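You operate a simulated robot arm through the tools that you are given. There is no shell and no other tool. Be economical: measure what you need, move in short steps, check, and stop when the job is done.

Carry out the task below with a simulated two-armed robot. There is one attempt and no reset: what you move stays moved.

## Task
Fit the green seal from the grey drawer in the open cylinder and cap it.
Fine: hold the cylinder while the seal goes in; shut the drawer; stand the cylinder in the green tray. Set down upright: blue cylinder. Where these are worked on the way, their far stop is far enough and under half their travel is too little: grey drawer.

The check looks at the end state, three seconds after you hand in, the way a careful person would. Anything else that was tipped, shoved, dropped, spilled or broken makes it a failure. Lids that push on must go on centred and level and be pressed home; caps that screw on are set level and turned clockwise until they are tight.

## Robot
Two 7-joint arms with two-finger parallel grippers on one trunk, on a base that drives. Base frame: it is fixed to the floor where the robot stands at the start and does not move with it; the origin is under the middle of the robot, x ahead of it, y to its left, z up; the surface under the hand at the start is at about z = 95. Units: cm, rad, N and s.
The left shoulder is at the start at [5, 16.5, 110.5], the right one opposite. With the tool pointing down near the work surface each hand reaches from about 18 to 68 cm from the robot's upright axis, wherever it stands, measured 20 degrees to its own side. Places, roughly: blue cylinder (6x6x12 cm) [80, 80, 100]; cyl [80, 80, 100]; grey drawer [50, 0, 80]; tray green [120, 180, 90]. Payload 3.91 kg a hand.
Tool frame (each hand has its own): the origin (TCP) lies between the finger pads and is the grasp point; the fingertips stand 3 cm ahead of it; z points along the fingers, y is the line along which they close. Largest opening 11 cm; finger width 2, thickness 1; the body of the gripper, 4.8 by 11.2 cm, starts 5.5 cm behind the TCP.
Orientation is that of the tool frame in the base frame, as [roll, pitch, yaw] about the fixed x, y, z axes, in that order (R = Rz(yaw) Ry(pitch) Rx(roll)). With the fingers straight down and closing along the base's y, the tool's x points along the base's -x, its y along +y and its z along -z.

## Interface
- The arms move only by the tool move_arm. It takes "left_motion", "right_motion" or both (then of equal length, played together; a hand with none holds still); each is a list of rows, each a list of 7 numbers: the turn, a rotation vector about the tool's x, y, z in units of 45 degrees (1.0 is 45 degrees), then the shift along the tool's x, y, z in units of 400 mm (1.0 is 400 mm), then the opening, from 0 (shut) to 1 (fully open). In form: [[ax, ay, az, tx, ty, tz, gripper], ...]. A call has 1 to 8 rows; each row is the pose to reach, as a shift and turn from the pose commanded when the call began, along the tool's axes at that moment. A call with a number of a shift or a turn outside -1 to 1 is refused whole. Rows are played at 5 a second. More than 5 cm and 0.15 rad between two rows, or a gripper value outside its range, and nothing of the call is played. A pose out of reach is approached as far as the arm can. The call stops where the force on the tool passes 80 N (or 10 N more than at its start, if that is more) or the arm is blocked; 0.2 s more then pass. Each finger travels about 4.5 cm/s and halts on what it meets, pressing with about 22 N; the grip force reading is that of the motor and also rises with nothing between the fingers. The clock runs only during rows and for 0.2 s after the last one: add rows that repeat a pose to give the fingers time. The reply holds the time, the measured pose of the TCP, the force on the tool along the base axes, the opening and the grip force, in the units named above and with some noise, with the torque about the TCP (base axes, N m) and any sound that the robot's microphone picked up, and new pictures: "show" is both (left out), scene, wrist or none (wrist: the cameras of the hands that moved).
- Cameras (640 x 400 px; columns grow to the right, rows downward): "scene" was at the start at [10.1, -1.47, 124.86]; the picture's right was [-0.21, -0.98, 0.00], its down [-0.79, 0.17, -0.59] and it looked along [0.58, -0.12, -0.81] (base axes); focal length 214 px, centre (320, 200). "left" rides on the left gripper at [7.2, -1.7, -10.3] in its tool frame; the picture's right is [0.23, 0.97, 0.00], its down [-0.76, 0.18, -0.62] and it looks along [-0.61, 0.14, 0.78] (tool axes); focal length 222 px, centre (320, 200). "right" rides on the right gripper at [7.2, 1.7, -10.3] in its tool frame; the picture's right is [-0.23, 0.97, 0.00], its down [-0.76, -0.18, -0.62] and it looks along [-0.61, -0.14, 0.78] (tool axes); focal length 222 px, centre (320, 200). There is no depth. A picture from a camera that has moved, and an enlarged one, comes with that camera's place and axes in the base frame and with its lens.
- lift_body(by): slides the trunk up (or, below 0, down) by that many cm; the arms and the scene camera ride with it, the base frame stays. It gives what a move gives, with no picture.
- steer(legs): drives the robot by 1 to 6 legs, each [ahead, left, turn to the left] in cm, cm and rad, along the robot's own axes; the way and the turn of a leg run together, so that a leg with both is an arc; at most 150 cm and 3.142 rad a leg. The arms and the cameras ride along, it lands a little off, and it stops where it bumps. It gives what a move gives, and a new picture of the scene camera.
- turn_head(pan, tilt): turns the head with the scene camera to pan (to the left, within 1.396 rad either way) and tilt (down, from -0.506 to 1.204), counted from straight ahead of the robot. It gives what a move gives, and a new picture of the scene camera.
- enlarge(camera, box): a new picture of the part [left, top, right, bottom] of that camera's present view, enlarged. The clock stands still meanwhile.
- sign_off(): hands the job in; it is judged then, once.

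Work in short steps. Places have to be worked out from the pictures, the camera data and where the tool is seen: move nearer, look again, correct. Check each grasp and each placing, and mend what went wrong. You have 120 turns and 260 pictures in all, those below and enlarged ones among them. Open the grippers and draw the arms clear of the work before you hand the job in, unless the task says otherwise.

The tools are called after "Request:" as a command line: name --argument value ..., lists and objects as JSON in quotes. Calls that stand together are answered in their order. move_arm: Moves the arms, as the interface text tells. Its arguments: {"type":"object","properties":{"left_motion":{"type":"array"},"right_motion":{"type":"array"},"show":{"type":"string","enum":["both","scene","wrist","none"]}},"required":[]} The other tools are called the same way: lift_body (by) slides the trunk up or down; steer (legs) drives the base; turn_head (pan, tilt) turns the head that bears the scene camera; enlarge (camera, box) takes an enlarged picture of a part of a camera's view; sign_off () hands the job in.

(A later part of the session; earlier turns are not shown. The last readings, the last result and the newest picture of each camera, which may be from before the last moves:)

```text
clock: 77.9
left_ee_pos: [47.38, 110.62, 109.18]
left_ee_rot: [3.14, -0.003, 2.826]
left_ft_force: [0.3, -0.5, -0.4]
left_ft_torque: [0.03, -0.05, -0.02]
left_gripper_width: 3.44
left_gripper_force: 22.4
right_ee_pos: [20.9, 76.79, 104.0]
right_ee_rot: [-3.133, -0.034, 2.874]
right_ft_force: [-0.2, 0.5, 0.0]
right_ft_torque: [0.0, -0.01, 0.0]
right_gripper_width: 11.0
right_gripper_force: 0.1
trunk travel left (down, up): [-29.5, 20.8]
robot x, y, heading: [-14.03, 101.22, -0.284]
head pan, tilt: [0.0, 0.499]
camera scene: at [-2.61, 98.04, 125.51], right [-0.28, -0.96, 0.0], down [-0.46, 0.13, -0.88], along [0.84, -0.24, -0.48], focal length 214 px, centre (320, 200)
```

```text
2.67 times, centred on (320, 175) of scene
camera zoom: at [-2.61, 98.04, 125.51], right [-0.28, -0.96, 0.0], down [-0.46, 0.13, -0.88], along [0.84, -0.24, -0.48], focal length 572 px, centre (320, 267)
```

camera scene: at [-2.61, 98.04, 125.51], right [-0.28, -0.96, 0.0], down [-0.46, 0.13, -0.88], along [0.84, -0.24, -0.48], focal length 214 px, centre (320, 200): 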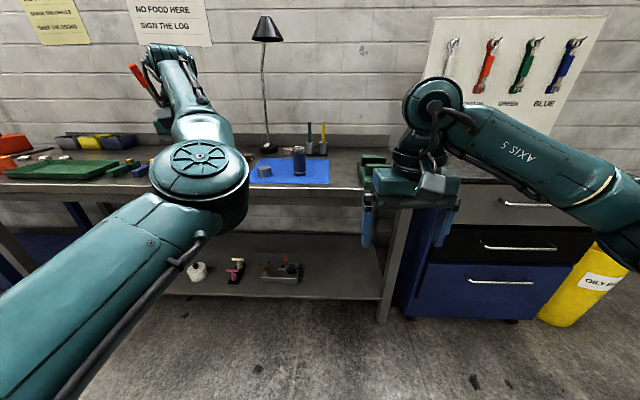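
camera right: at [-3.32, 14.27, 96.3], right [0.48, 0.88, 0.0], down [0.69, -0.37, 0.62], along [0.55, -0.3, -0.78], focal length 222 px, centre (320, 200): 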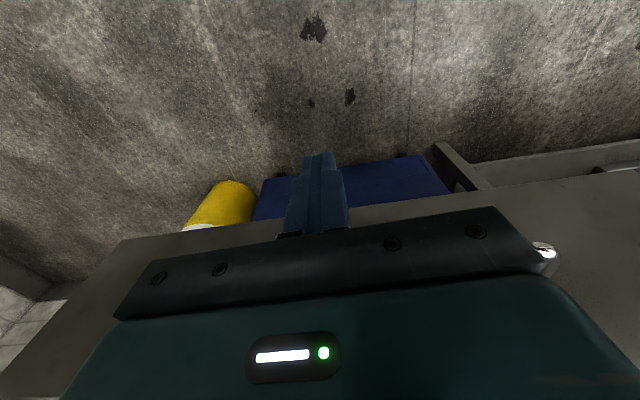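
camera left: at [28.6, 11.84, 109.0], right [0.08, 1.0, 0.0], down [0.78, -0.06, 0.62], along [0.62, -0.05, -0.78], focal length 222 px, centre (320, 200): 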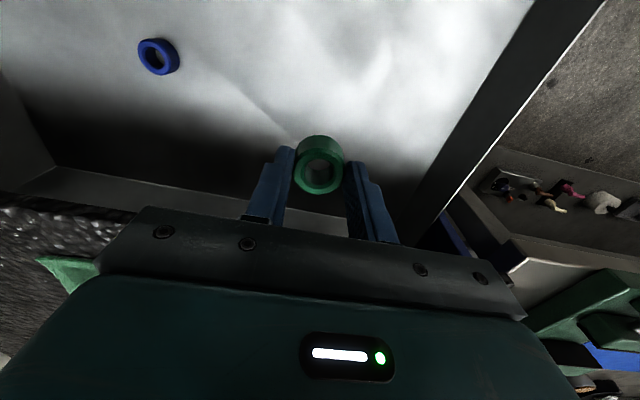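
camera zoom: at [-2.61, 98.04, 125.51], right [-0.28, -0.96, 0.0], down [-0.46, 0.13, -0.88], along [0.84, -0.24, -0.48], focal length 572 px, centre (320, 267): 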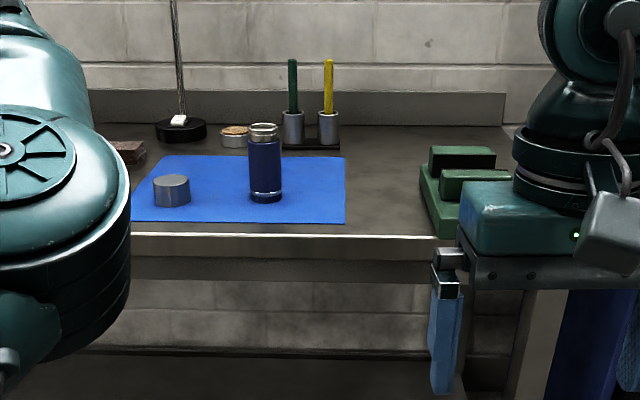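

The cylinder is around (75, 84), cap around (77, 97.5), bench edge ~14 cm in front of the cylinder. I'll prepare the right hand to hold the cylinder from the side: yaw it 30° to the left, then pitch it so that it points forward and ~40° down (camera stays above the bench); at the same time yaw the left hand so its camera points to the left.

Request:
move_arm --right_motion '[[0, 0, -0.167, 0, 0, 0, 1], [0, 0, -0.333, 0, 0, 0, 1], [0, 0, -0.5, 0, 0, 0, 1], [0, 0, -0.667, 0, 0, 0, 1]]' --left_motion '[[0, 0, 0.17, 0, 0, 0, 0.15], [0, 0, 0.34, 0, 0, 0, 0.15], [0, 0, 0.5, 0, 0, 0, 0.15], [0, 0, 0.667, 0, 0, 0, 0.15]]' --show "none"

Request:
move_arm --right_motion '[[0, -0.16, 0, 0, 0, 0, 1], [0, -0.32, 0, 0, 0, 0, 1], [0, -0.48, 0, 0, 0, 0, 1], [0, -0.64, 0, 0, 0, 0, 1], [0, -0.8, 0, 0, 0, 0, 1], [0, -0.96, 0, 0, 0, 0, 1]]' --show "both"

```text
clock: 78.9
left_ee_pos: [47.33, 110.6, 109.15]
left_ee_rot: [-3.142, -0.002, 2.299]
left_ft_force: [-0.6, 0.8, -0.9]
left_ft_torque: [0.02, -0.01, -0.03]
left_gripper_width: 3.46
left_gripper_force: 21.6
right_ee_pos: [21.12, 76.72, 104.0]
right_ee_rot: [3.131, -0.03, -2.884]
right_ft_force: [0.3, -1.0, 0.5]
right_ft_torque: [-0.01, 0.0, 0.02]
right_gripper_width: 11.0
right_gripper_force: 0.0
trunk travel left (down, up): [-29.5, 20.8]
robot x, y, heading: [-14.29, 101.26, -0.281]
head pan, tilt: [0.0, 0.499]
```

```text
clock: 80.3
left_ee_pos: [47.37, 110.58, 109.08]
left_ee_rot: [3.141, -0.001, 2.3]
left_ft_force: [0.3, 0.3, 0.6]
left_ft_torque: [0.0, 0.0, 0.0]
left_gripper_width: 3.44
left_gripper_force: 22.1
right_ee_pos: [21.11, 76.73, 104.11]
right_ee_rot: [3.128, 0.726, -2.896]
right_ft_force: [0.0, -0.4, -0.3]
right_ft_torque: [-0.01, -0.04, -0.02]
right_gripper_width: 11.01
right_gripper_force: 0.0
trunk travel left (down, up): [-29.5, 20.8]
robot x, y, heading: [-14.01, 101.51, -0.278]
head pan, tilt: [0.0, 0.499]
camera scene: at [-2.63, 98.03, 125.52], right [-0.28, -0.96, 0.0], down [-0.46, 0.13, -0.88], along [0.84, -0.24, -0.48], focal length 214 px, centre (320, 200)
camera right: at [8.68, 75.29, 106.98], right [-0.08, 0.98, 0.16], down [0.2, -0.14, 0.97], along [0.98, 0.11, -0.18], focal length 222 px, centre (320, 200)
```

scene: 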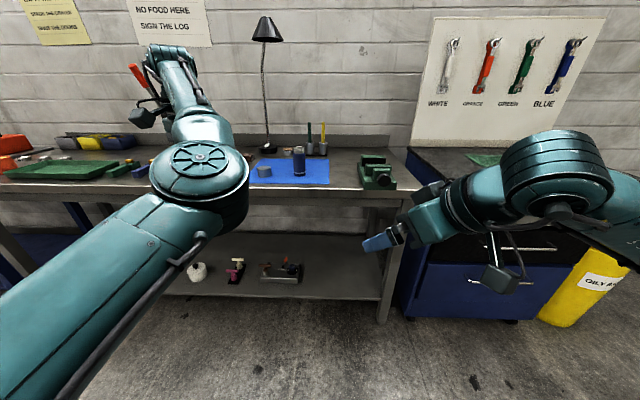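
right: 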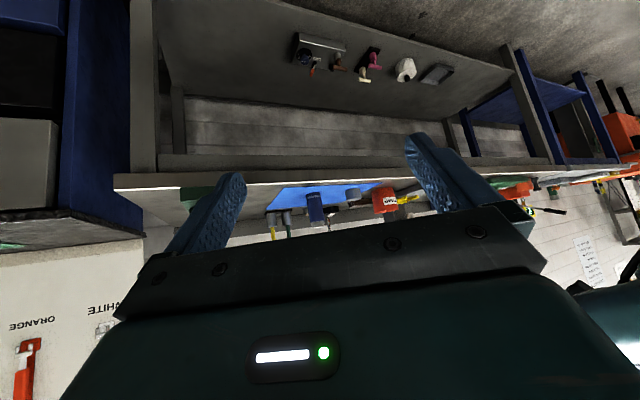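

Raise the trunk 10 cm so the left hand clears everything, pitch the right hand a bit flatter, then drive ahead 33 and left 8.

Request:
lift_body --by 10

Request:
move_arm --right_motion '[[0, -0.1, 0, 0, 0, 0, 1], [0, -0.18, 0, 0, 0, 0, 1]]' --show "none"

Request:
steer --legs '[[25, 8, 0]]'

Request:
turn_head --pan 0.0 --tilt 0.7

```text
clock: 81.7
left_ee_pos: [47.54, 110.61, 119.18]
left_ee_rot: [3.14, -0.003, 2.3]
left_ft_force: [0.8, -0.1, -0.5]
left_ft_torque: [-0.01, 0.03, 0.02]
left_gripper_width: 3.45
left_gripper_force: 21.7
right_ee_pos: [21.11, 76.81, 114.1]
right_ee_rot: [3.128, 0.723, -2.898]
right_ft_force: [0.5, 0.4, 0.2]
right_ft_torque: [-0.01, -0.03, 0.02]
right_gripper_width: 10.98
right_gripper_force: 0.0
trunk travel left (down, up): [-39.5, 10.8]
robot x, y, heading: [-14.01, 101.3, -0.284]
head pan, tilt: [0.0, 0.499]
```

```text
clock: 82.2
left_ee_pos: [47.43, 110.6, 119.18]
left_ee_rot: [3.141, -0.002, 2.302]
left_ft_force: [-0.7, -0.3, -0.6]
left_ft_torque: [-0.02, -0.02, -0.03]
left_gripper_width: 3.44
left_gripper_force: 22.3
right_ee_pos: [21.01, 76.8, 114.16]
right_ee_rot: [3.124, 0.866, -2.902]
right_ft_force: [-0.1, 0.5, -0.5]
right_ft_torque: [0.02, 0.02, -0.03]
right_gripper_width: 11.01
right_gripper_force: 0.1
trunk travel left (down, up): [-39.5, 10.8]
robot x, y, heading: [-14.36, 101.15, -0.286]
head pan, tilt: [0.0, 0.499]
```

```text
clock: 84.1
left_ee_pos: [73.08, 111.37, 119.08]
left_ee_rot: [3.141, -0.001, 2.304]
left_ft_force: [0.8, 0.2, -0.6]
left_ft_torque: [-0.01, 0.0, 0.0]
left_gripper_width: 3.43
left_gripper_force: 21.7
right_ee_pos: [46.76, 77.65, 113.92]
right_ee_rot: [3.124, 0.865, -2.9]
right_ft_force: [-0.4, 0.3, 0.7]
right_ft_torque: [0.02, -0.01, -0.03]
right_gripper_width: 10.99
right_gripper_force: 0.0
trunk travel left (down, up): [-39.5, 10.8]
robot x, y, heading: [11.54, 102.19, -0.281]
head pan, tilt: [0.0, 0.499]
camera scene: at [23.12, 98.8, 135.51], right [-0.28, -0.96, 0.0], down [-0.46, 0.13, -0.88], along [0.84, -0.24, -0.48], focal length 214 px, centre (320, 200)
```

scene: 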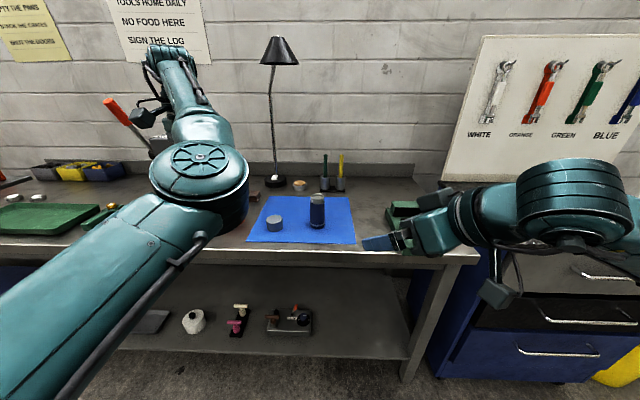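

```text
clock: 84.8
left_ee_pos: [73.11, 111.33, 119.13]
left_ee_rot: [3.141, 0.0, 2.302]
left_ft_force: [0.1, -1.1, -0.5]
left_ft_torque: [0.03, 0.01, -0.01]
left_gripper_width: 3.45
left_gripper_force: 22.0
right_ee_pos: [46.72, 77.55, 114.06]
right_ee_rot: [3.126, 0.864, -2.9]
right_ft_force: [-1.0, -0.2, 0.4]
right_ft_torque: [0.01, 0.02, 0.01]
right_gripper_width: 11.0
right_gripper_force: 0.1
trunk travel left (down, up): [-39.5, 10.8]
robot x, y, heading: [11.44, 102.3, -0.278]
head pan, tilt: [0.0, 0.7]
camera scene: at [22.47, 98.97, 133.75], right [-0.28, -0.96, 0.0], down [-0.62, 0.18, -0.77], along [0.74, -0.21, -0.64], focal length 214 px, centre (320, 200)
```

scene: 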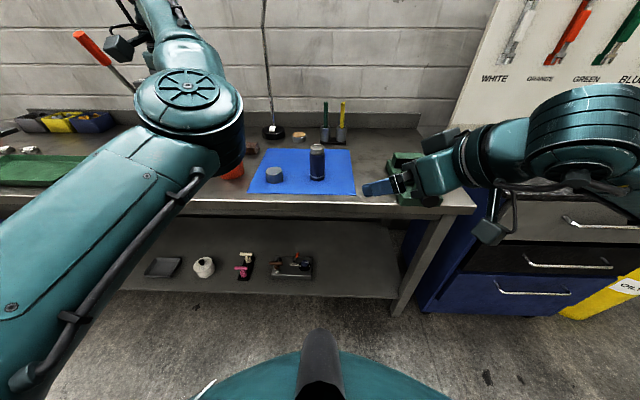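

I'll enlarge this view for a precise measurement of the cylinder and cap.

Request:
enlarge --camera "scene" --box '[230, 120, 390, 220]'

Request:
move_arm --right_motion '[[0, 0, 0, 0, 0, 0, 1]]' --show "wrist"

```text
4.00 times, centred on (310, 170) of scene
camera zoom: at [22.47, 98.97, 133.75], right [-0.28, -0.96, 0.0], down [-0.62, 0.18, -0.77], along [0.74, -0.21, -0.64], focal length 858 px, centre (360, 320)
```

zoom: 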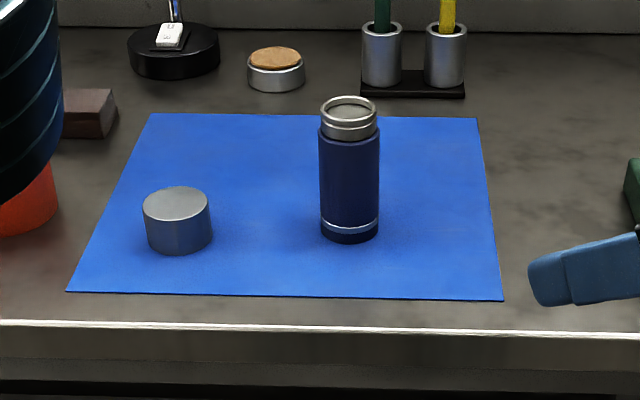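

```text
clock: 85.2
left_ee_pos: [73.1, 111.5, 119.17]
left_ee_rot: [-3.14, -0.001, 2.303]
left_ft_force: [0.4, 0.5, -0.5]
left_ft_torque: [-0.02, -0.01, -0.02]
left_gripper_width: 3.44
left_gripper_force: 21.8
right_ee_pos: [46.7, 77.63, 114.1]
right_ee_rot: [3.126, 0.864, -2.9]
right_ft_force: [-0.1, 0.2, 0.5]
right_ft_torque: [-0.01, -0.01, 0.0]
right_gripper_width: 11.0
right_gripper_force: 0.0
trunk travel left (down, up): [-39.5, 10.8]
robot x, y, heading: [11.44, 102.08, -0.281]
head pan, tilt: [0.0, 0.7]
camera right: at [34.11, 76.0, 115.25], right [-0.1, 0.98, 0.18], down [0.07, -0.18, 0.98], along [0.99, 0.11, -0.05], focal length 222 px, centre (320, 200)
```

right: 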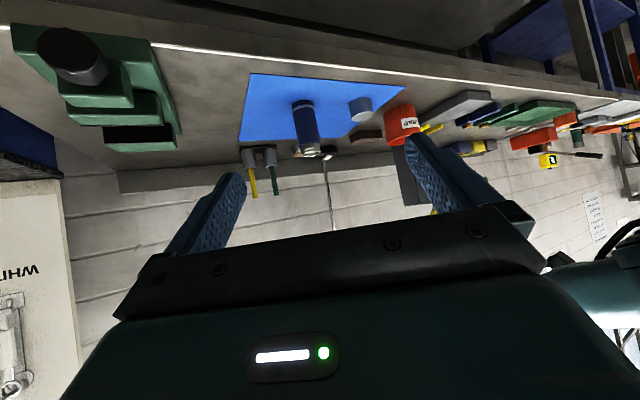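

Combining three views, the cylinder's base is about (86, 81.8, 89.3), ~5.3 cm wide and ~12.4 tall; cap near (88, 96.7). I bring the left hand a bit inward, then lower the trunk 5 cm and drive ahead 20.

Request:
move_arm --left_motion '[[0, 0, 0, -0.053, -0.085, 0, 0.15], [0, 0, 0, -0.106, -0.17, 0, 0.15]]' --show "none"

Request:
lift_body --by -5

Request:
steer --legs '[[20, 0, 0]]'

```text
clock: 85.8
left_ee_pos: [74.14, 102.4, 120.76]
left_ee_rot: [3.14, 0.0, 2.306]
left_ft_force: [-0.2, -0.3, -0.6]
left_ft_torque: [0.05, -0.01, -0.03]
left_gripper_width: 3.43
left_gripper_force: 22.0
left hand out of reach, approached as far as the arm can: row 1, 2
right_ee_pos: [46.7, 77.47, 114.06]
right_ee_rot: [3.124, 0.863, -2.901]
right_ft_force: [0.3, -0.2, 0.0]
right_ft_torque: [0.02, -0.01, 0.02]
right_gripper_width: 10.99
right_gripper_force: 0.0
trunk travel left (down, up): [-39.5, 10.8]
robot x, y, heading: [11.17, 101.96, -0.278]
head pan, tilt: [0.0, 0.7]
```

```text
clock: 86.8
left_ee_pos: [74.1, 102.46, 115.7]
left_ee_rot: [-3.14, 0.0, 2.305]
left_ft_force: [-0.2, -0.1, 0.4]
left_ft_torque: [0.0, -0.02, -0.03]
left_gripper_width: 3.44
left_gripper_force: 21.8
right_ee_pos: [46.69, 77.49, 109.11]
right_ee_rot: [3.126, 0.864, -2.899]
right_ft_force: [0.7, 0.7, -0.5]
right_ft_torque: [-0.03, -0.01, -0.02]
right_gripper_width: 11.0
right_gripper_force: 0.1
trunk travel left (down, up): [-34.5, 15.8]
robot x, y, heading: [11.45, 101.99, -0.283]
head pan, tilt: [0.0, 0.7]
```

```text
clock: 88.3
left_ee_pos: [93.3, 96.85, 115.76]
left_ee_rot: [-3.14, -0.001, 2.303]
left_ft_force: [0.2, 0.4, -1.6]
left_ft_torque: [0.03, 0.03, -0.02]
left_gripper_width: 3.48
left_gripper_force: 22.1
right_ee_pos: [65.82, 72.04, 108.92]
right_ee_rot: [3.123, 0.865, -2.901]
right_ft_force: [0.3, 0.4, 0.0]
right_ft_torque: [0.01, -0.03, 0.0]
right_gripper_width: 11.01
right_gripper_force: 0.1
trunk travel left (down, up): [-34.5, 15.8]
robot x, y, heading: [30.79, 96.38, -0.277]
head pan, tilt: [0.0, 0.7]
camera scene: at [41.7, 93.42, 128.74], right [-0.28, -0.96, 0.0], down [-0.62, 0.18, -0.76], along [0.73, -0.21, -0.64], focal length 214 px, centre (320, 200)
```

scene: 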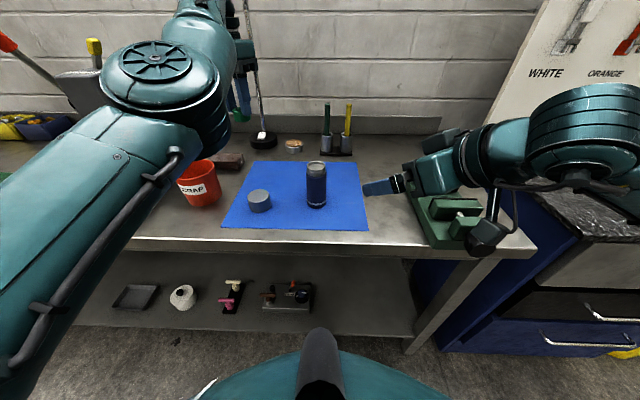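

The new view confirms the cylinder at (85.8, 81.9), z 89.3–101.4. I bring the right hand down to z≈95.5, lined up with the cylinder but ~14 cm short.

Request:
move_arm --right_motion '[[0, 0, 0, 0.031, 0.029, 0.093, 1], [0, 0, 0, 0.062, 0.057, 0.186, 1], [0, 0, 0, 0.094, 0.086, 0.279, 1], [0, 0, 0, 0.125, 0.114, 0.372, 1], [0, 0, 0, 0.125, 0.114, 0.372, 1]]'

```text
clock: 89.5
left_ee_pos: [93.3, 96.93, 115.83]
left_ee_rot: [-3.141, -0.002, 2.304]
left_ft_force: [0.4, -0.2, -0.6]
left_ft_torque: [-0.04, -0.02, 0.02]
left_gripper_width: 3.47
left_gripper_force: 22.4
right_ee_pos: [72.51, 78.49, 95.54]
right_ee_rot: [3.127, 0.864, -2.897]
right_ft_force: [-0.3, -0.1, 0.6]
right_ft_torque: [0.0, -0.01, -0.01]
right_gripper_width: 10.99
right_gripper_force: 0.1
trunk travel left (down, up): [-34.5, 15.8]
robot x, y, heading: [30.47, 96.52, -0.282]
head pan, tilt: [0.0, 0.7]
camera scene: at [41.62, 93.43, 128.75], right [-0.28, -0.96, 0.0], down [-0.62, 0.18, -0.77], along [0.73, -0.21, -0.64], focal length 214 px, centre (320, 200)
camera right: at [59.92, 76.93, 96.79], right [-0.1, 0.98, 0.18], down [0.07, -0.18, 0.98], along [0.99, 0.11, -0.05], focal length 222 px, centre (320, 200)
```

scene: 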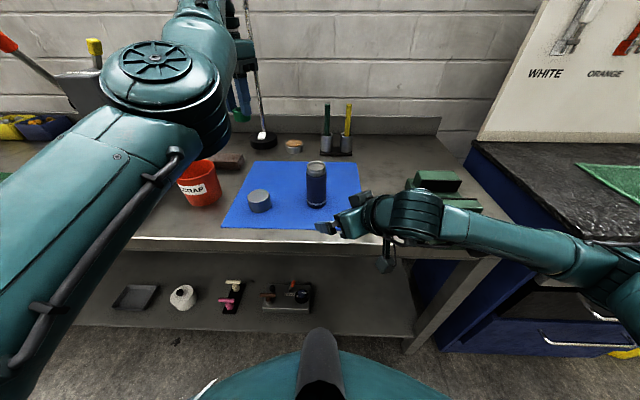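
right: 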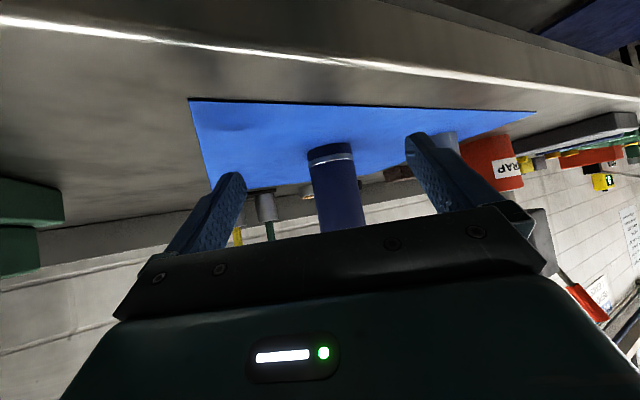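

The cylinder is centred between the fingers. I advance 13.2 cm horizontally to straddle it, fingers still open.

Request:
move_arm --right_motion '[[0, 0, 0, -0.053, -0.001, 0.063, 1], [0, 0, 0, -0.107, -0.002, 0.126, 1], [0, 0, 0, -0.16, -0.003, 0.188, 1], [0, 0, 0, -0.214, -0.004, 0.251, 1], [0, 0, 0, -0.214, -0.004, 0.251, 1]]'

Request:
enlarge --camera "scene" --box '[240, 130, 400, 230]'

```text
clock: 90.8
left_ee_pos: [93.11, 96.91, 115.79]
left_ee_rot: [3.141, 0.0, 2.303]
left_ft_force: [0.1, 0.6, -0.1]
left_ft_torque: [-0.02, 0.02, 0.02]
left_gripper_width: 3.46
left_gripper_force: 22.1
right_ee_pos: [85.42, 82.1, 95.66]
right_ee_rot: [3.126, 0.869, -2.897]
right_ft_force: [-3.5, -1.6, 7.5]
right_ft_torque: [0.04, -0.07, 0.0]
right_gripper_width: 10.98
right_gripper_force: 0.0
trunk travel left (down, up): [-34.5, 15.8]
robot x, y, heading: [30.72, 96.56, -0.283]
head pan, tilt: [0.0, 0.7]
camera scene: at [41.52, 93.43, 128.77], right [-0.28, -0.96, 0.0], down [-0.62, 0.18, -0.77], along [0.74, -0.21, -0.64], focal length 214 px, centre (320, 200)
camera right: at [72.81, 80.45, 96.9], right [-0.1, 0.98, 0.18], down [0.06, -0.18, 0.98], along [0.99, 0.11, -0.04], focal length 222 px, centre (320, 200)
```

scene: 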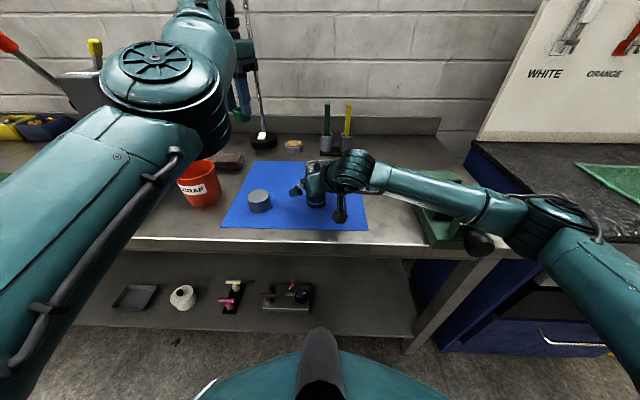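
right: 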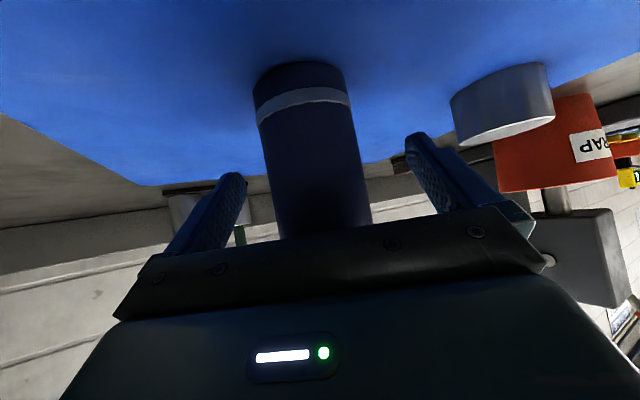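

```text
4.00 times, centred on (320, 180) of scene
camera zoom: at [41.52, 93.43, 128.77], right [-0.28, -0.96, 0.0], down [-0.62, 0.18, -0.77], along [0.74, -0.21, -0.64], focal length 858 px, centre (320, 280)
```

zoom: 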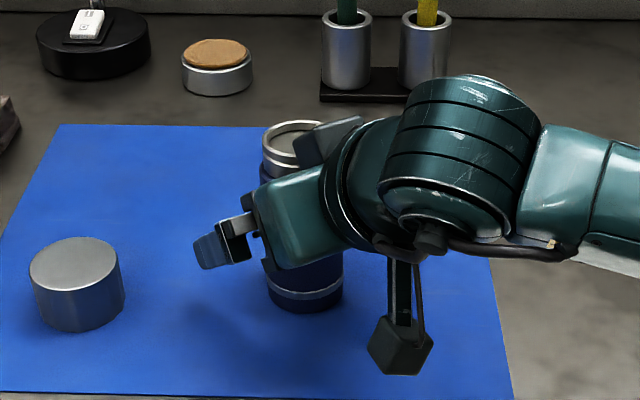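

There's a light contact of the palm with the cylinder (≈8 N). I back off 1 cm and check it stands plumb.

Request:
move_arm --right_motion '[[0, 0, 0, 0.016, 0, -0.019, 1], [0, 0, 0, 0.016, 0, -0.019, 1]]' --show "wrist"

Request:
enlarge --camera "scene" --box '[240, 130, 400, 230]'

```text
clock: 91.3
left_ee_pos: [93.22, 96.9, 115.7]
left_ee_rot: [-3.141, -0.003, 2.303]
left_ft_force: [-1.0, 0.0, 0.2]
left_ft_torque: [0.0, -0.02, -0.03]
left_gripper_width: 3.42
left_gripper_force: 21.9
right_ee_pos: [84.37, 81.61, 95.59]
right_ee_rot: [3.123, 0.863, -2.9]
right_ft_force: [-0.6, 0.7, 0.6]
right_ft_torque: [0.0, -0.02, 0.01]
right_gripper_width: 11.01
right_gripper_force: 0.1
trunk travel left (down, up): [-34.5, 15.8]
robot x, y, heading: [30.72, 96.57, -0.281]
head pan, tilt: [0.0, 0.7]
camera right: at [71.82, 80.11, 96.69], right [-0.1, 0.98, 0.18], down [0.07, -0.18, 0.98], along [0.99, 0.11, -0.05], focal length 222 px, centre (320, 200)
```

right: 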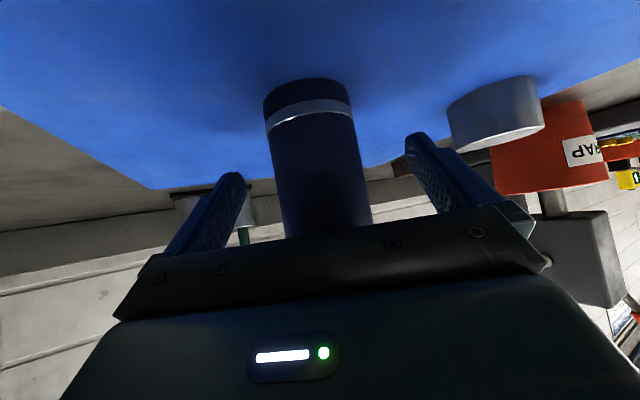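

```text
4.00 times, centred on (320, 180) of scene
camera zoom: at [41.64, 93.44, 128.74], right [-0.28, -0.96, 0.0], down [-0.62, 0.18, -0.76], along [0.73, -0.21, -0.64], focal length 858 px, centre (320, 280)
```

zoom: 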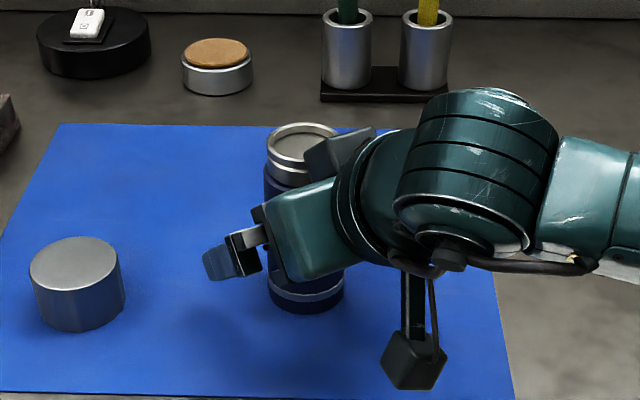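

The cylinder is plumb again with no contact. I close the right gripper on it.

Request:
move_arm --right_motion '[[0, 0, 0, 0, 0, 0, 0.7], [0, 0, 0, 0, 0, 0, 0.5], [0, 0, 0, 0, 0, 0, 0.35], [0, 0, 0, 0, 0, 0, 0.35], [0, 0, 0, 0, 0, 0, 0.35], [0, 0, 0, 0, 0, 0, 0.35]]' --show "wrist"

Request:
enlarge --camera "scene" --box '[240, 130, 400, 230]'

```text
clock: 92.8
left_ee_pos: [93.32, 96.92, 115.75]
left_ee_rot: [3.141, -0.003, 2.305]
left_ft_force: [0.2, 0.1, -0.4]
left_ft_torque: [-0.01, 0.02, 0.02]
left_gripper_width: 3.43
left_gripper_force: 21.4
right_ee_pos: [84.33, 81.65, 95.45]
right_ee_rot: [3.125, 0.862, -2.898]
right_ft_force: [-0.2, 1.4, -1.2]
right_ft_torque: [-0.11, -0.01, 0.02]
right_gripper_width: 5.15
right_gripper_force: 22.0
trunk travel left (down, up): [-34.5, 15.8]
robot x, y, heading: [31.02, 96.84, -0.279]
head pan, tilt: [0.0, 0.7]
camera right: at [71.82, 80.11, 96.74], right [-0.1, 0.98, 0.18], down [0.07, -0.18, 0.98], along [0.99, 0.11, -0.05], focal length 222 px, centre (320, 200)
```

right: 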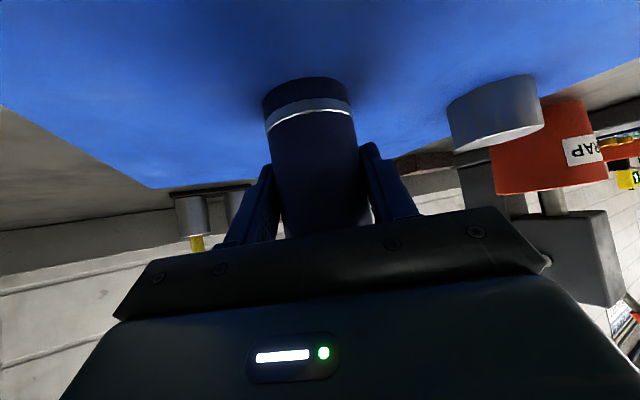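

```text
4.00 times, centred on (320, 180) of scene
camera zoom: at [41.63, 93.45, 128.75], right [-0.28, -0.96, 0.0], down [-0.62, 0.18, -0.76], along [0.73, -0.21, -0.64], focal length 858 px, centre (320, 280)
```

zoom: 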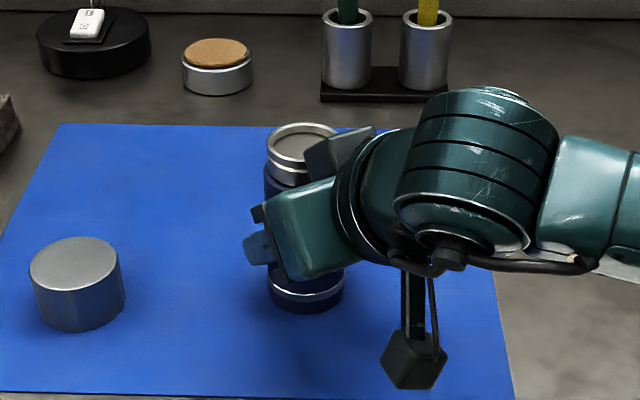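

Cylinder is held (5.15 cm). Now I bring the seal over the mouth, TCP at about (86, 81.8, 112), and look with the left wrist camera.

Request:
move_arm --left_motion '[[0, 0, 0, -0.04, -0.097, 0, 0.15], [0, 0, 0, -0.079, -0.194, 0, 0.15], [0, 0, 0, -0.119, -0.291, 0.03, 0.15], [0, 0, 0, -0.158, -0.388, 0.07, 0.15], [0, 0, 0, -0.158, -0.388, 0.1, 0.15]]' --show "both"

```text
clock: 94.0
left_ee_pos: [87.22, 80.76, 112.06]
left_ee_rot: [3.141, -0.003, 2.307]
left_ft_force: [-0.3, -0.1, -0.1]
left_ft_torque: [0.02, -0.02, -0.03]
left_gripper_width: 3.43
left_gripper_force: 21.9
left hand out of reach, approached as far as the arm can: row 1, 2, 3, 4, 5
right_ee_pos: [84.51, 81.66, 95.55]
right_ee_rot: [3.125, 0.864, -2.898]
right_ft_force: [0.6, 0.4, -0.3]
right_ft_torque: [-0.14, -0.06, 0.0]
right_gripper_width: 5.12
right_gripper_force: 21.6
trunk travel left (down, up): [-34.5, 15.8]
robot x, y, heading: [30.54, 97.04, -0.278]
head pan, tilt: [0.0, 0.7]
camera scene: at [41.63, 93.44, 128.75], right [-0.28, -0.96, 0.0], down [-0.62, 0.18, -0.76], along [0.73, -0.21, -0.64], focal length 214 px, centre (320, 200)
camera left: at [80.92, 85.11, 122.48], right [0.57, 0.82, 0.0], down [0.64, -0.45, 0.62], along [0.51, -0.35, -0.78], focal length 222 px, centre (320, 200)
```

scene: 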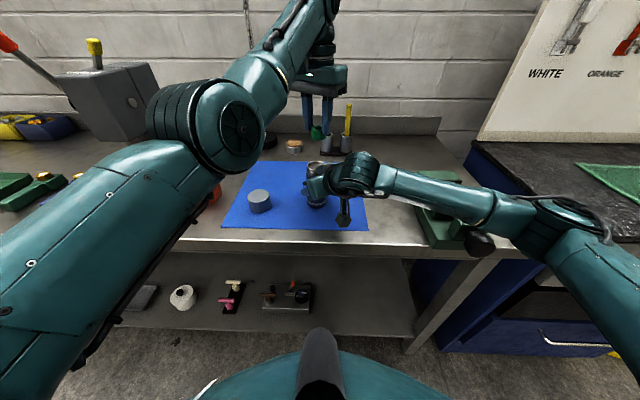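
left: 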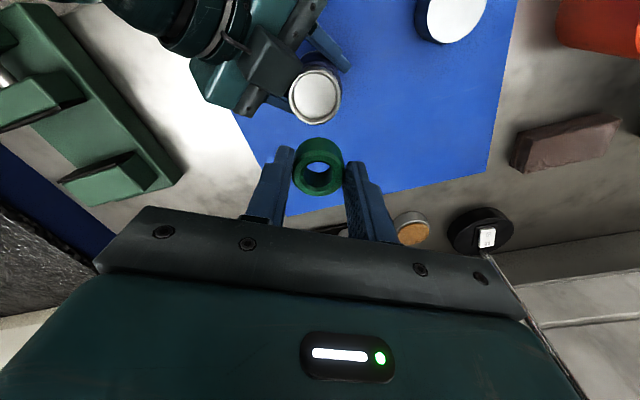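

Both views agree the mouth is at about (84.6, 82.1, 102.4). The seal is ~2.9 cm off; I shift the left hand there and come down to z≈108.5, then look again.

Request:
move_arm --left_motion '[[0, 0, 0, 0.034, -0.011, 0.02, 0.15], [0, 0, 0, 0.068, -0.023, 0.05, 0.15], [0, 0, 0, 0.068, -0.023, 0.0875, 0.15], [0, 0, 0, 0.068, -0.023, 0.0875, 0.15]]' --show "both"

Request:
enlarge --camera "left" --box '[240, 90, 400, 190]'

Request:
enlarge --camera "scene" --box '[260, 110, 388, 190]'

```text
clock: 95.0
left_ee_pos: [87.45, 80.13, 109.14]
left_ee_rot: [3.141, -0.001, 2.304]
left_ft_force: [0.4, -0.2, -0.1]
left_ft_torque: [-0.01, -0.01, -0.04]
left_gripper_width: 3.43
left_gripper_force: 22.4
left hand out of reach, approached as far as the arm can: row 1, 2, 3, 4
right_ee_pos: [84.35, 81.65, 95.6]
right_ee_rot: [3.128, 0.863, -2.9]
right_ft_force: [0.9, 0.4, 1.5]
right_ft_torque: [-0.13, -0.1, 0.03]
right_gripper_width: 5.15
right_gripper_force: 21.8
trunk travel left (down, up): [-34.5, 15.8]
robot x, y, heading: [30.89, 96.46, -0.284]
head pan, tilt: [0.0, 0.7]
camera scene: at [41.63, 93.44, 128.75], right [-0.28, -0.96, 0.0], down [-0.62, 0.18, -0.76], along [0.73, -0.21, -0.64], focal length 214 px, centre (320, 200)
camera left: at [81.13, 84.42, 119.58], right [0.57, 0.82, 0.0], down [0.64, -0.45, 0.62], along [0.51, -0.36, -0.78], focal length 222 px, centre (320, 200)
```

scene: 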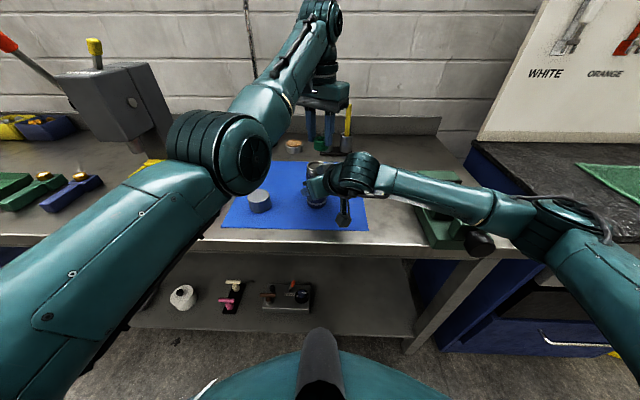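
left: 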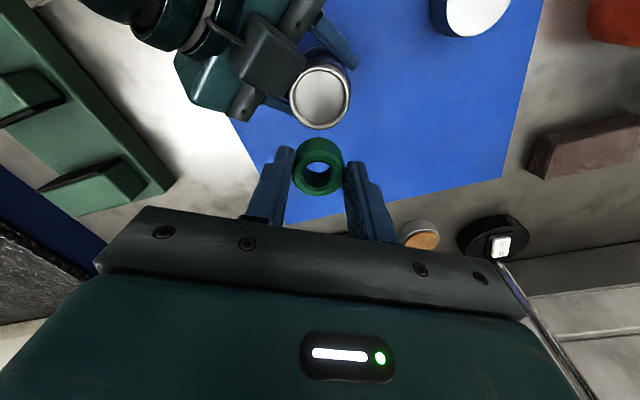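

```text
4.00 times, centred on (320, 140) of left
camera zoom: at [81.13, 84.42, 119.58], right [0.57, 0.82, 0.0], down [0.64, -0.45, 0.62], along [0.51, -0.36, -0.78], focal length 888 px, centre (320, 440)
```

zoom: 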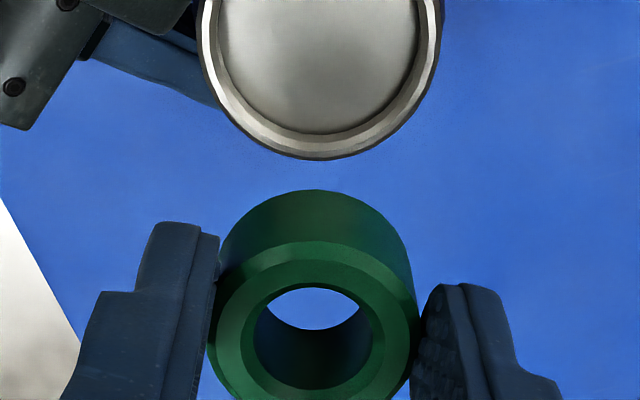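

```text
5.00 times, centred on (324, 150) of scene
camera zoom: at [41.63, 93.44, 128.75], right [-0.28, -0.96, 0.0], down [-0.62, 0.18, -0.76], along [0.73, -0.21, -0.64], focal length 1072 px, centre (300, 450)
```

zoom: 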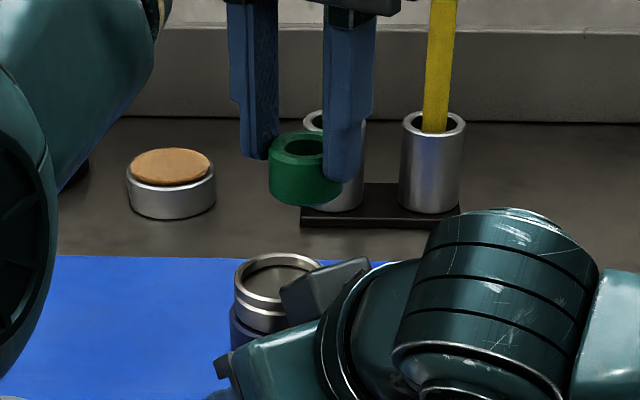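

The left arm is at an inner reach limit here, so instead I'll bring the cylinder to it: first move the left hand 2.6 cm outward to have margin, then shift the held cylinder by (5.3, -2.1), lifted 1 cm, and set it down.

Request:
move_arm --left_motion '[[0, 0, 0, -0.0435, 0.048, -0.025, 0.15], [0, 0, 0, -0.0435, 0.048, -0.025, 0.15]]' --show "none"

Request:
move_arm --right_motion '[[0, 0, 0, -0.019, 0, -0.016, 0.35], [0, 0, 0, -0.044, -0.028, 0.013, 0.35], [0, 0, 0, -0.07, -0.056, 0.042, 0.35], [0, 0, 0, -0.094, -0.084, 0.071, 0.35], [0, 0, 0, -0.085, -0.084, 0.079, 0.35], [0, 0, 0, -0.077, -0.084, 0.0855, 0.35], [0, 0, 0, -0.077, -0.084, 0.0855, 0.35]]' --show "both"

Request:
enlarge --camera "scene" --box '[260, 110, 388, 190]'

```text
clock: 95.5
left_ee_pos: [88.16, 80.64, 109.69]
left_ee_rot: [-3.14, 0.0, 2.304]
left_ft_force: [-0.2, -0.4, -0.1]
left_ft_torque: [0.01, -0.01, 0.01]
left_gripper_width: 3.45
left_gripper_force: 22.6
left hand out of reach, approached as far as the arm can: row 1, 2
right_ee_pos: [84.48, 81.69, 95.57]
right_ee_rot: [3.126, 0.863, -2.9]
right_ft_force: [-0.4, 0.3, 2.4]
right_ft_torque: [-0.15, -0.1, 0.0]
right_gripper_width: 5.15
right_gripper_force: 21.7
trunk travel left (down, up): [-34.5, 15.8]
robot x, y, heading: [30.71, 96.73, -0.279]
head pan, tilt: [0.0, 0.7]
```

```text
clock: 97.2
left_ee_pos: [88.1, 80.69, 109.55]
left_ee_rot: [3.141, -0.002, 2.305]
left_ft_force: [-0.3, 0.7, 0.3]
left_ft_torque: [0.01, -0.01, 0.0]
left_gripper_width: 3.41
left_gripper_force: 21.7
right_ee_pos: [89.79, 79.64, 95.67]
right_ee_rot: [3.124, 0.862, -2.898]
right_ft_force: [-0.9, -0.1, -5.7]
right_ft_torque: [0.03, 0.04, 0.03]
right_gripper_width: 5.12
right_gripper_force: 22.1
trunk travel left (down, up): [-34.5, 15.8]
robot x, y, heading: [30.55, 96.48, -0.28]
head pan, tilt: [0.0, 0.7]
camera scene: at [41.69, 93.43, 128.74], right [-0.28, -0.96, 0.0], down [-0.62, 0.18, -0.76], along [0.73, -0.21, -0.64], focal length 214 px, centre (320, 200)
camera right: at [77.01, 78.0, 96.82], right [-0.1, 0.98, 0.18], down [0.07, -0.18, 0.98], along [0.99, 0.11, -0.05], focal length 222 px, centre (320, 200)
```

scene: 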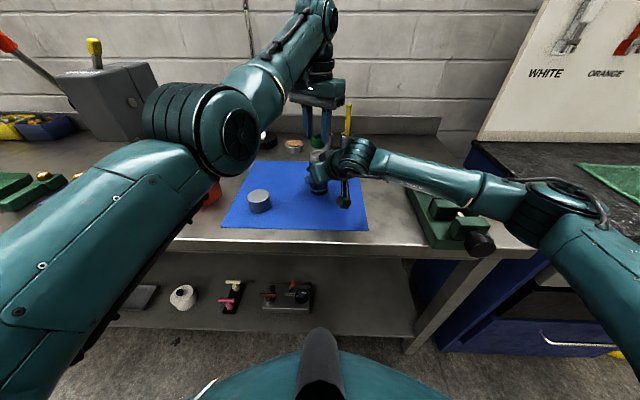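
right: 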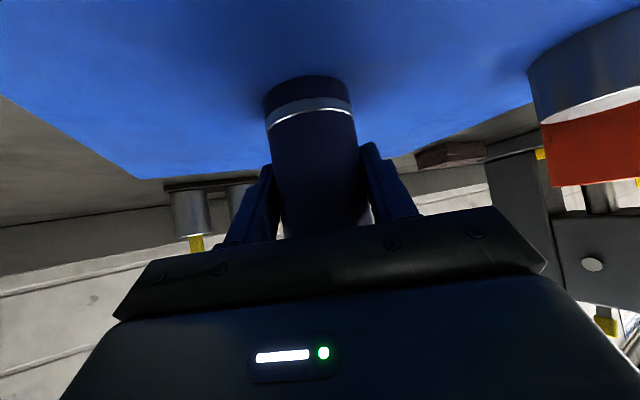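

```text
5.00 times, centred on (324, 150) of scene
camera zoom: at [41.69, 93.43, 128.74], right [-0.28, -0.96, 0.0], down [-0.62, 0.18, -0.76], along [0.73, -0.21, -0.64], focal length 1072 px, centre (300, 450)
```

zoom: 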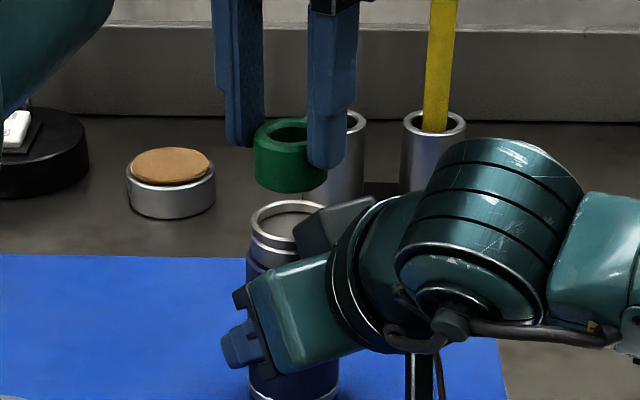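

The left arm seems to keep its earlier (unreached) command. I command it relative to that: target directly above the mouth's new place (90.0, 80.1).

Request:
move_arm --left_motion '[[0, 0, 0, -0.042, 0.008, 0.01, 0.15], [0, 0, 0, -0.084, 0.017, 0.025, 0.15], [0, 0, 0, -0.084, 0.017, 0.025, 0.15]]' --show "wrist"

Request:
enlarge --camera "scene" --box '[260, 110, 388, 190]'

```text
clock: 98.0
left_ee_pos: [88.57, 80.8, 108.55]
left_ee_rot: [3.141, -0.002, 2.303]
left_ft_force: [0.4, -1.0, -0.9]
left_ft_torque: [0.02, -0.01, 0.0]
left_gripper_width: 3.45
left_gripper_force: 22.1
left hand out of reach, approached as far as the arm can: row 1, 2, 3
right_ee_pos: [89.56, 79.64, 95.61]
right_ee_rot: [3.124, 0.864, -2.898]
right_ft_force: [0.4, -0.3, -5.6]
right_ft_torque: [0.0, 0.0, -0.01]
right_gripper_width: 5.14
right_gripper_force: 22.0
trunk travel left (down, up): [-34.5, 15.8]
robot x, y, heading: [30.77, 96.27, -0.282]
head pan, tilt: [0.0, 0.7]
camera left: at [82.37, 85.06, 118.99], right [0.57, 0.82, 0.0], down [0.64, -0.45, 0.62], along [0.51, -0.36, -0.78], focal length 222 px, centre (320, 200)
```

left: 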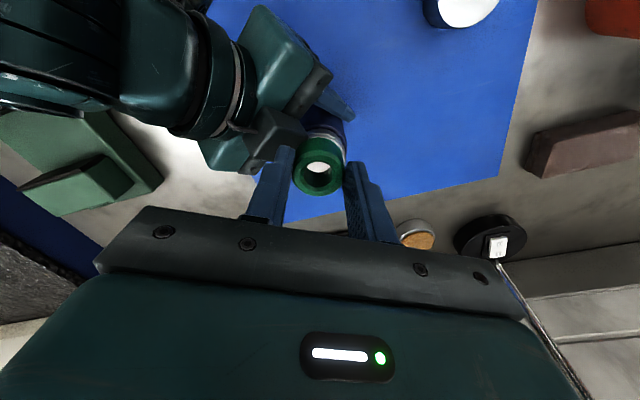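

```text
5.00 times, centred on (324, 150) of scene
camera zoom: at [41.69, 93.42, 128.74], right [-0.28, -0.96, 0.0], down [-0.62, 0.18, -0.76], along [0.73, -0.21, -0.64], focal length 1072 px, centre (300, 450)
```

zoom: 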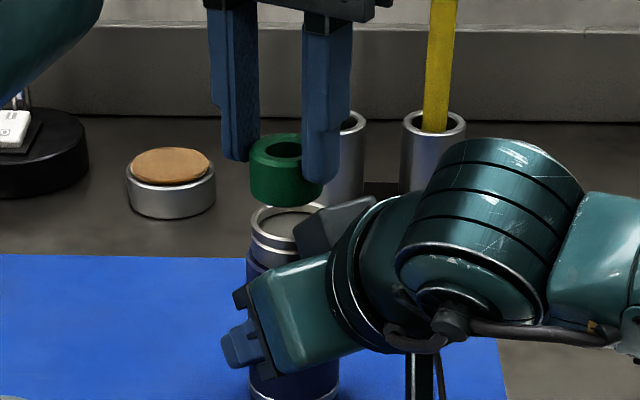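

The left arm is cramped because the trunk is low relative to the hand. I'll open the right gripper (cylinder stands on the mat), raise the trunk 12 cm, then lower the right arm again by the same amount and re-grip.

Request:
move_arm --right_motion '[[0, 0, 0, 0, 0, 0, 0.6], [0, 0, 0, 0, 0, 0, 0.9], [0, 0, 0, 0, 0, 0, 1], [0, 0, 0, 0, 0, 0, 1], [0, 0, 0, 0, 0, 0, 1]]' --show "wrist"

Request:
lift_body --by 12

```text
clock: 99.2
left_ee_pos: [88.7, 80.83, 108.7]
left_ee_rot: [-3.141, 0.001, 2.303]
left_ft_force: [0.1, -0.3, -0.2]
left_ft_torque: [-0.03, 0.0, 0.02]
left_gripper_width: 3.45
left_gripper_force: 21.7
right_ee_pos: [89.59, 79.61, 95.71]
right_ee_rot: [3.126, 0.864, -2.898]
right_ft_force: [0.0, 0.4, 0.3]
right_ft_torque: [-0.02, 0.02, 0.0]
right_gripper_width: 11.01
right_gripper_force: 0.0
trunk travel left (down, up): [-34.5, 15.8]
robot x, y, heading: [30.87, 96.12, -0.287]
head pan, tilt: [0.0, 0.7]
camera right: at [76.97, 78.01, 96.86], right [-0.1, 0.98, 0.18], down [0.07, -0.18, 0.98], along [0.99, 0.11, -0.05], focal length 222 px, centre (320, 200)
```

right: 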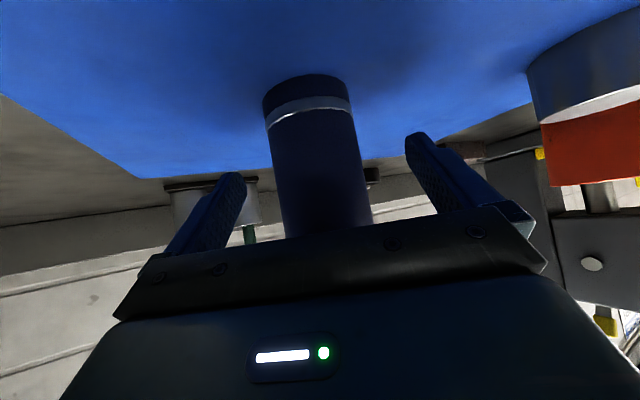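

```text
clock: 100.7
left_ee_pos: [88.58, 80.75, 120.61]
left_ee_rot: [-3.14, -0.002, 2.303]
left_ft_force: [0.0, -0.2, -0.8]
left_ft_torque: [0.03, -0.02, 0.02]
left_gripper_width: 3.45
left_gripper_force: 22.2
right_ee_pos: [89.48, 79.67, 107.72]
right_ee_rot: [3.126, 0.865, -2.898]
right_ft_force: [-0.4, 1.2, 0.2]
right_ft_torque: [-0.01, 0.03, -0.01]
right_gripper_width: 10.98
right_gripper_force: 0.0
trunk travel left (down, up): [-46.5, 3.8]
robot x, y, heading: [30.66, 97.01, -0.277]
head pan, tilt: [0.0, 0.7]
```

Now lower the right hand 12 cm straight down around the cylinder and close.

Request:
move_arm --right_motion '[[0, 0, 0, 0.076, -0.001, 0.065, 1], [0, 0, 0, 0.152, -0.003, 0.13, 1], [0, 0, 0, 0.228, -0.004, 0.195, 1], [0, 0, 0, 0.228, -0.004, 0.195, 1], [0, 0, 0, 0.228, -0.004, 0.195, 0.6], [0, 0, 0, 0.228, -0.004, 0.195, 0.35], [0, 0, 0, 0.228, -0.004, 0.195, 0.35], [0, 0, 0, 0.228, -0.004, 0.195, 0.35]]' --show "both"

```text
clock: 102.5
left_ee_pos: [88.54, 80.72, 120.61]
left_ee_rot: [3.141, -0.002, 2.304]
left_ft_force: [0.4, -0.8, 0.6]
left_ft_torque: [-0.03, 0.0, 0.0]
left_gripper_width: 3.47
left_gripper_force: 22.1
right_ee_pos: [89.34, 79.52, 95.67]
right_ee_rot: [3.127, 0.864, -2.897]
right_ft_force: [0.0, -1.1, 0.9]
right_ft_torque: [-0.2, -0.02, 0.01]
right_gripper_width: 5.16
right_gripper_force: 22.6
trunk travel left (down, up): [-46.5, 3.8]
robot x, y, heading: [30.68, 96.69, -0.284]
head pan, tilt: [0.0, 0.7]
camera scene: at [41.64, 93.42, 140.74], right [-0.28, -0.96, 0.0], down [-0.62, 0.18, -0.76], along [0.73, -0.21, -0.64], focal length 214 px, centre (320, 200)
camera right: at [76.87, 78.07, 96.92], right [-0.1, 0.98, 0.18], down [0.07, -0.18, 0.98], along [0.99, 0.11, -0.05], focal length 222 px, centre (320, 200)
```

scene: 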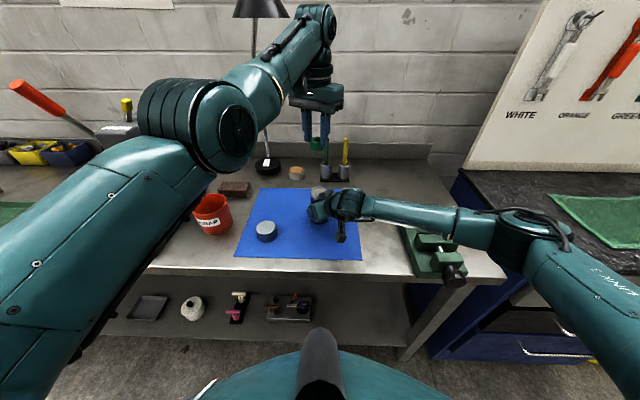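
right: 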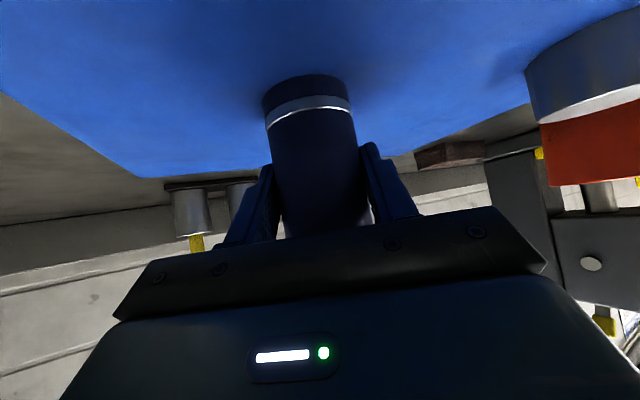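

Re-gripped. Now lower the left hand 8 cm and see how it tracks.

Request:
move_arm --left_motion '[[0, 0, 0, 0, 0, 0.07, 0.15], [0, 0, 0, 0, 0, 0.14, 0.15], [0, 0, 0, 0, 0, 0.2, 0.15], [0, 0, 0, 0, 0, 0.2, 0.15]]' --show "wrist"

```text
clock: 103.5
left_ee_pos: [89.64, 80.06, 112.86]
left_ee_rot: [3.141, -0.002, 2.304]
left_ft_force: [-0.1, -0.6, -0.3]
left_ft_torque: [0.01, 0.01, 0.01]
left_gripper_width: 3.43
left_gripper_force: 21.8
left hand out of reach, approached as far as the arm can: row 1, 2, 3, 4
right_ee_pos: [89.42, 79.66, 95.77]
right_ee_rot: [3.126, 0.864, -2.898]
right_ft_force: [0.6, -2.2, 0.6]
right_ft_torque: [-0.33, -0.05, 0.0]
right_gripper_width: 5.14
right_gripper_force: 21.7
trunk travel left (down, up): [-46.5, 3.8]
robot x, y, heading: [30.62, 96.56, -0.283]
head pan, tilt: [0.0, 0.7]
camera left: at [83.43, 84.2, 123.16], right [0.57, 0.82, 0.0], down [0.64, -0.45, 0.62], along [0.51, -0.35, -0.78], focal length 222 px, centre (320, 200)
```

left: 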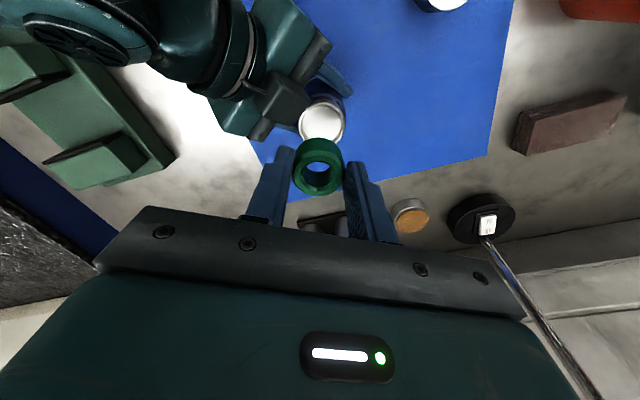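

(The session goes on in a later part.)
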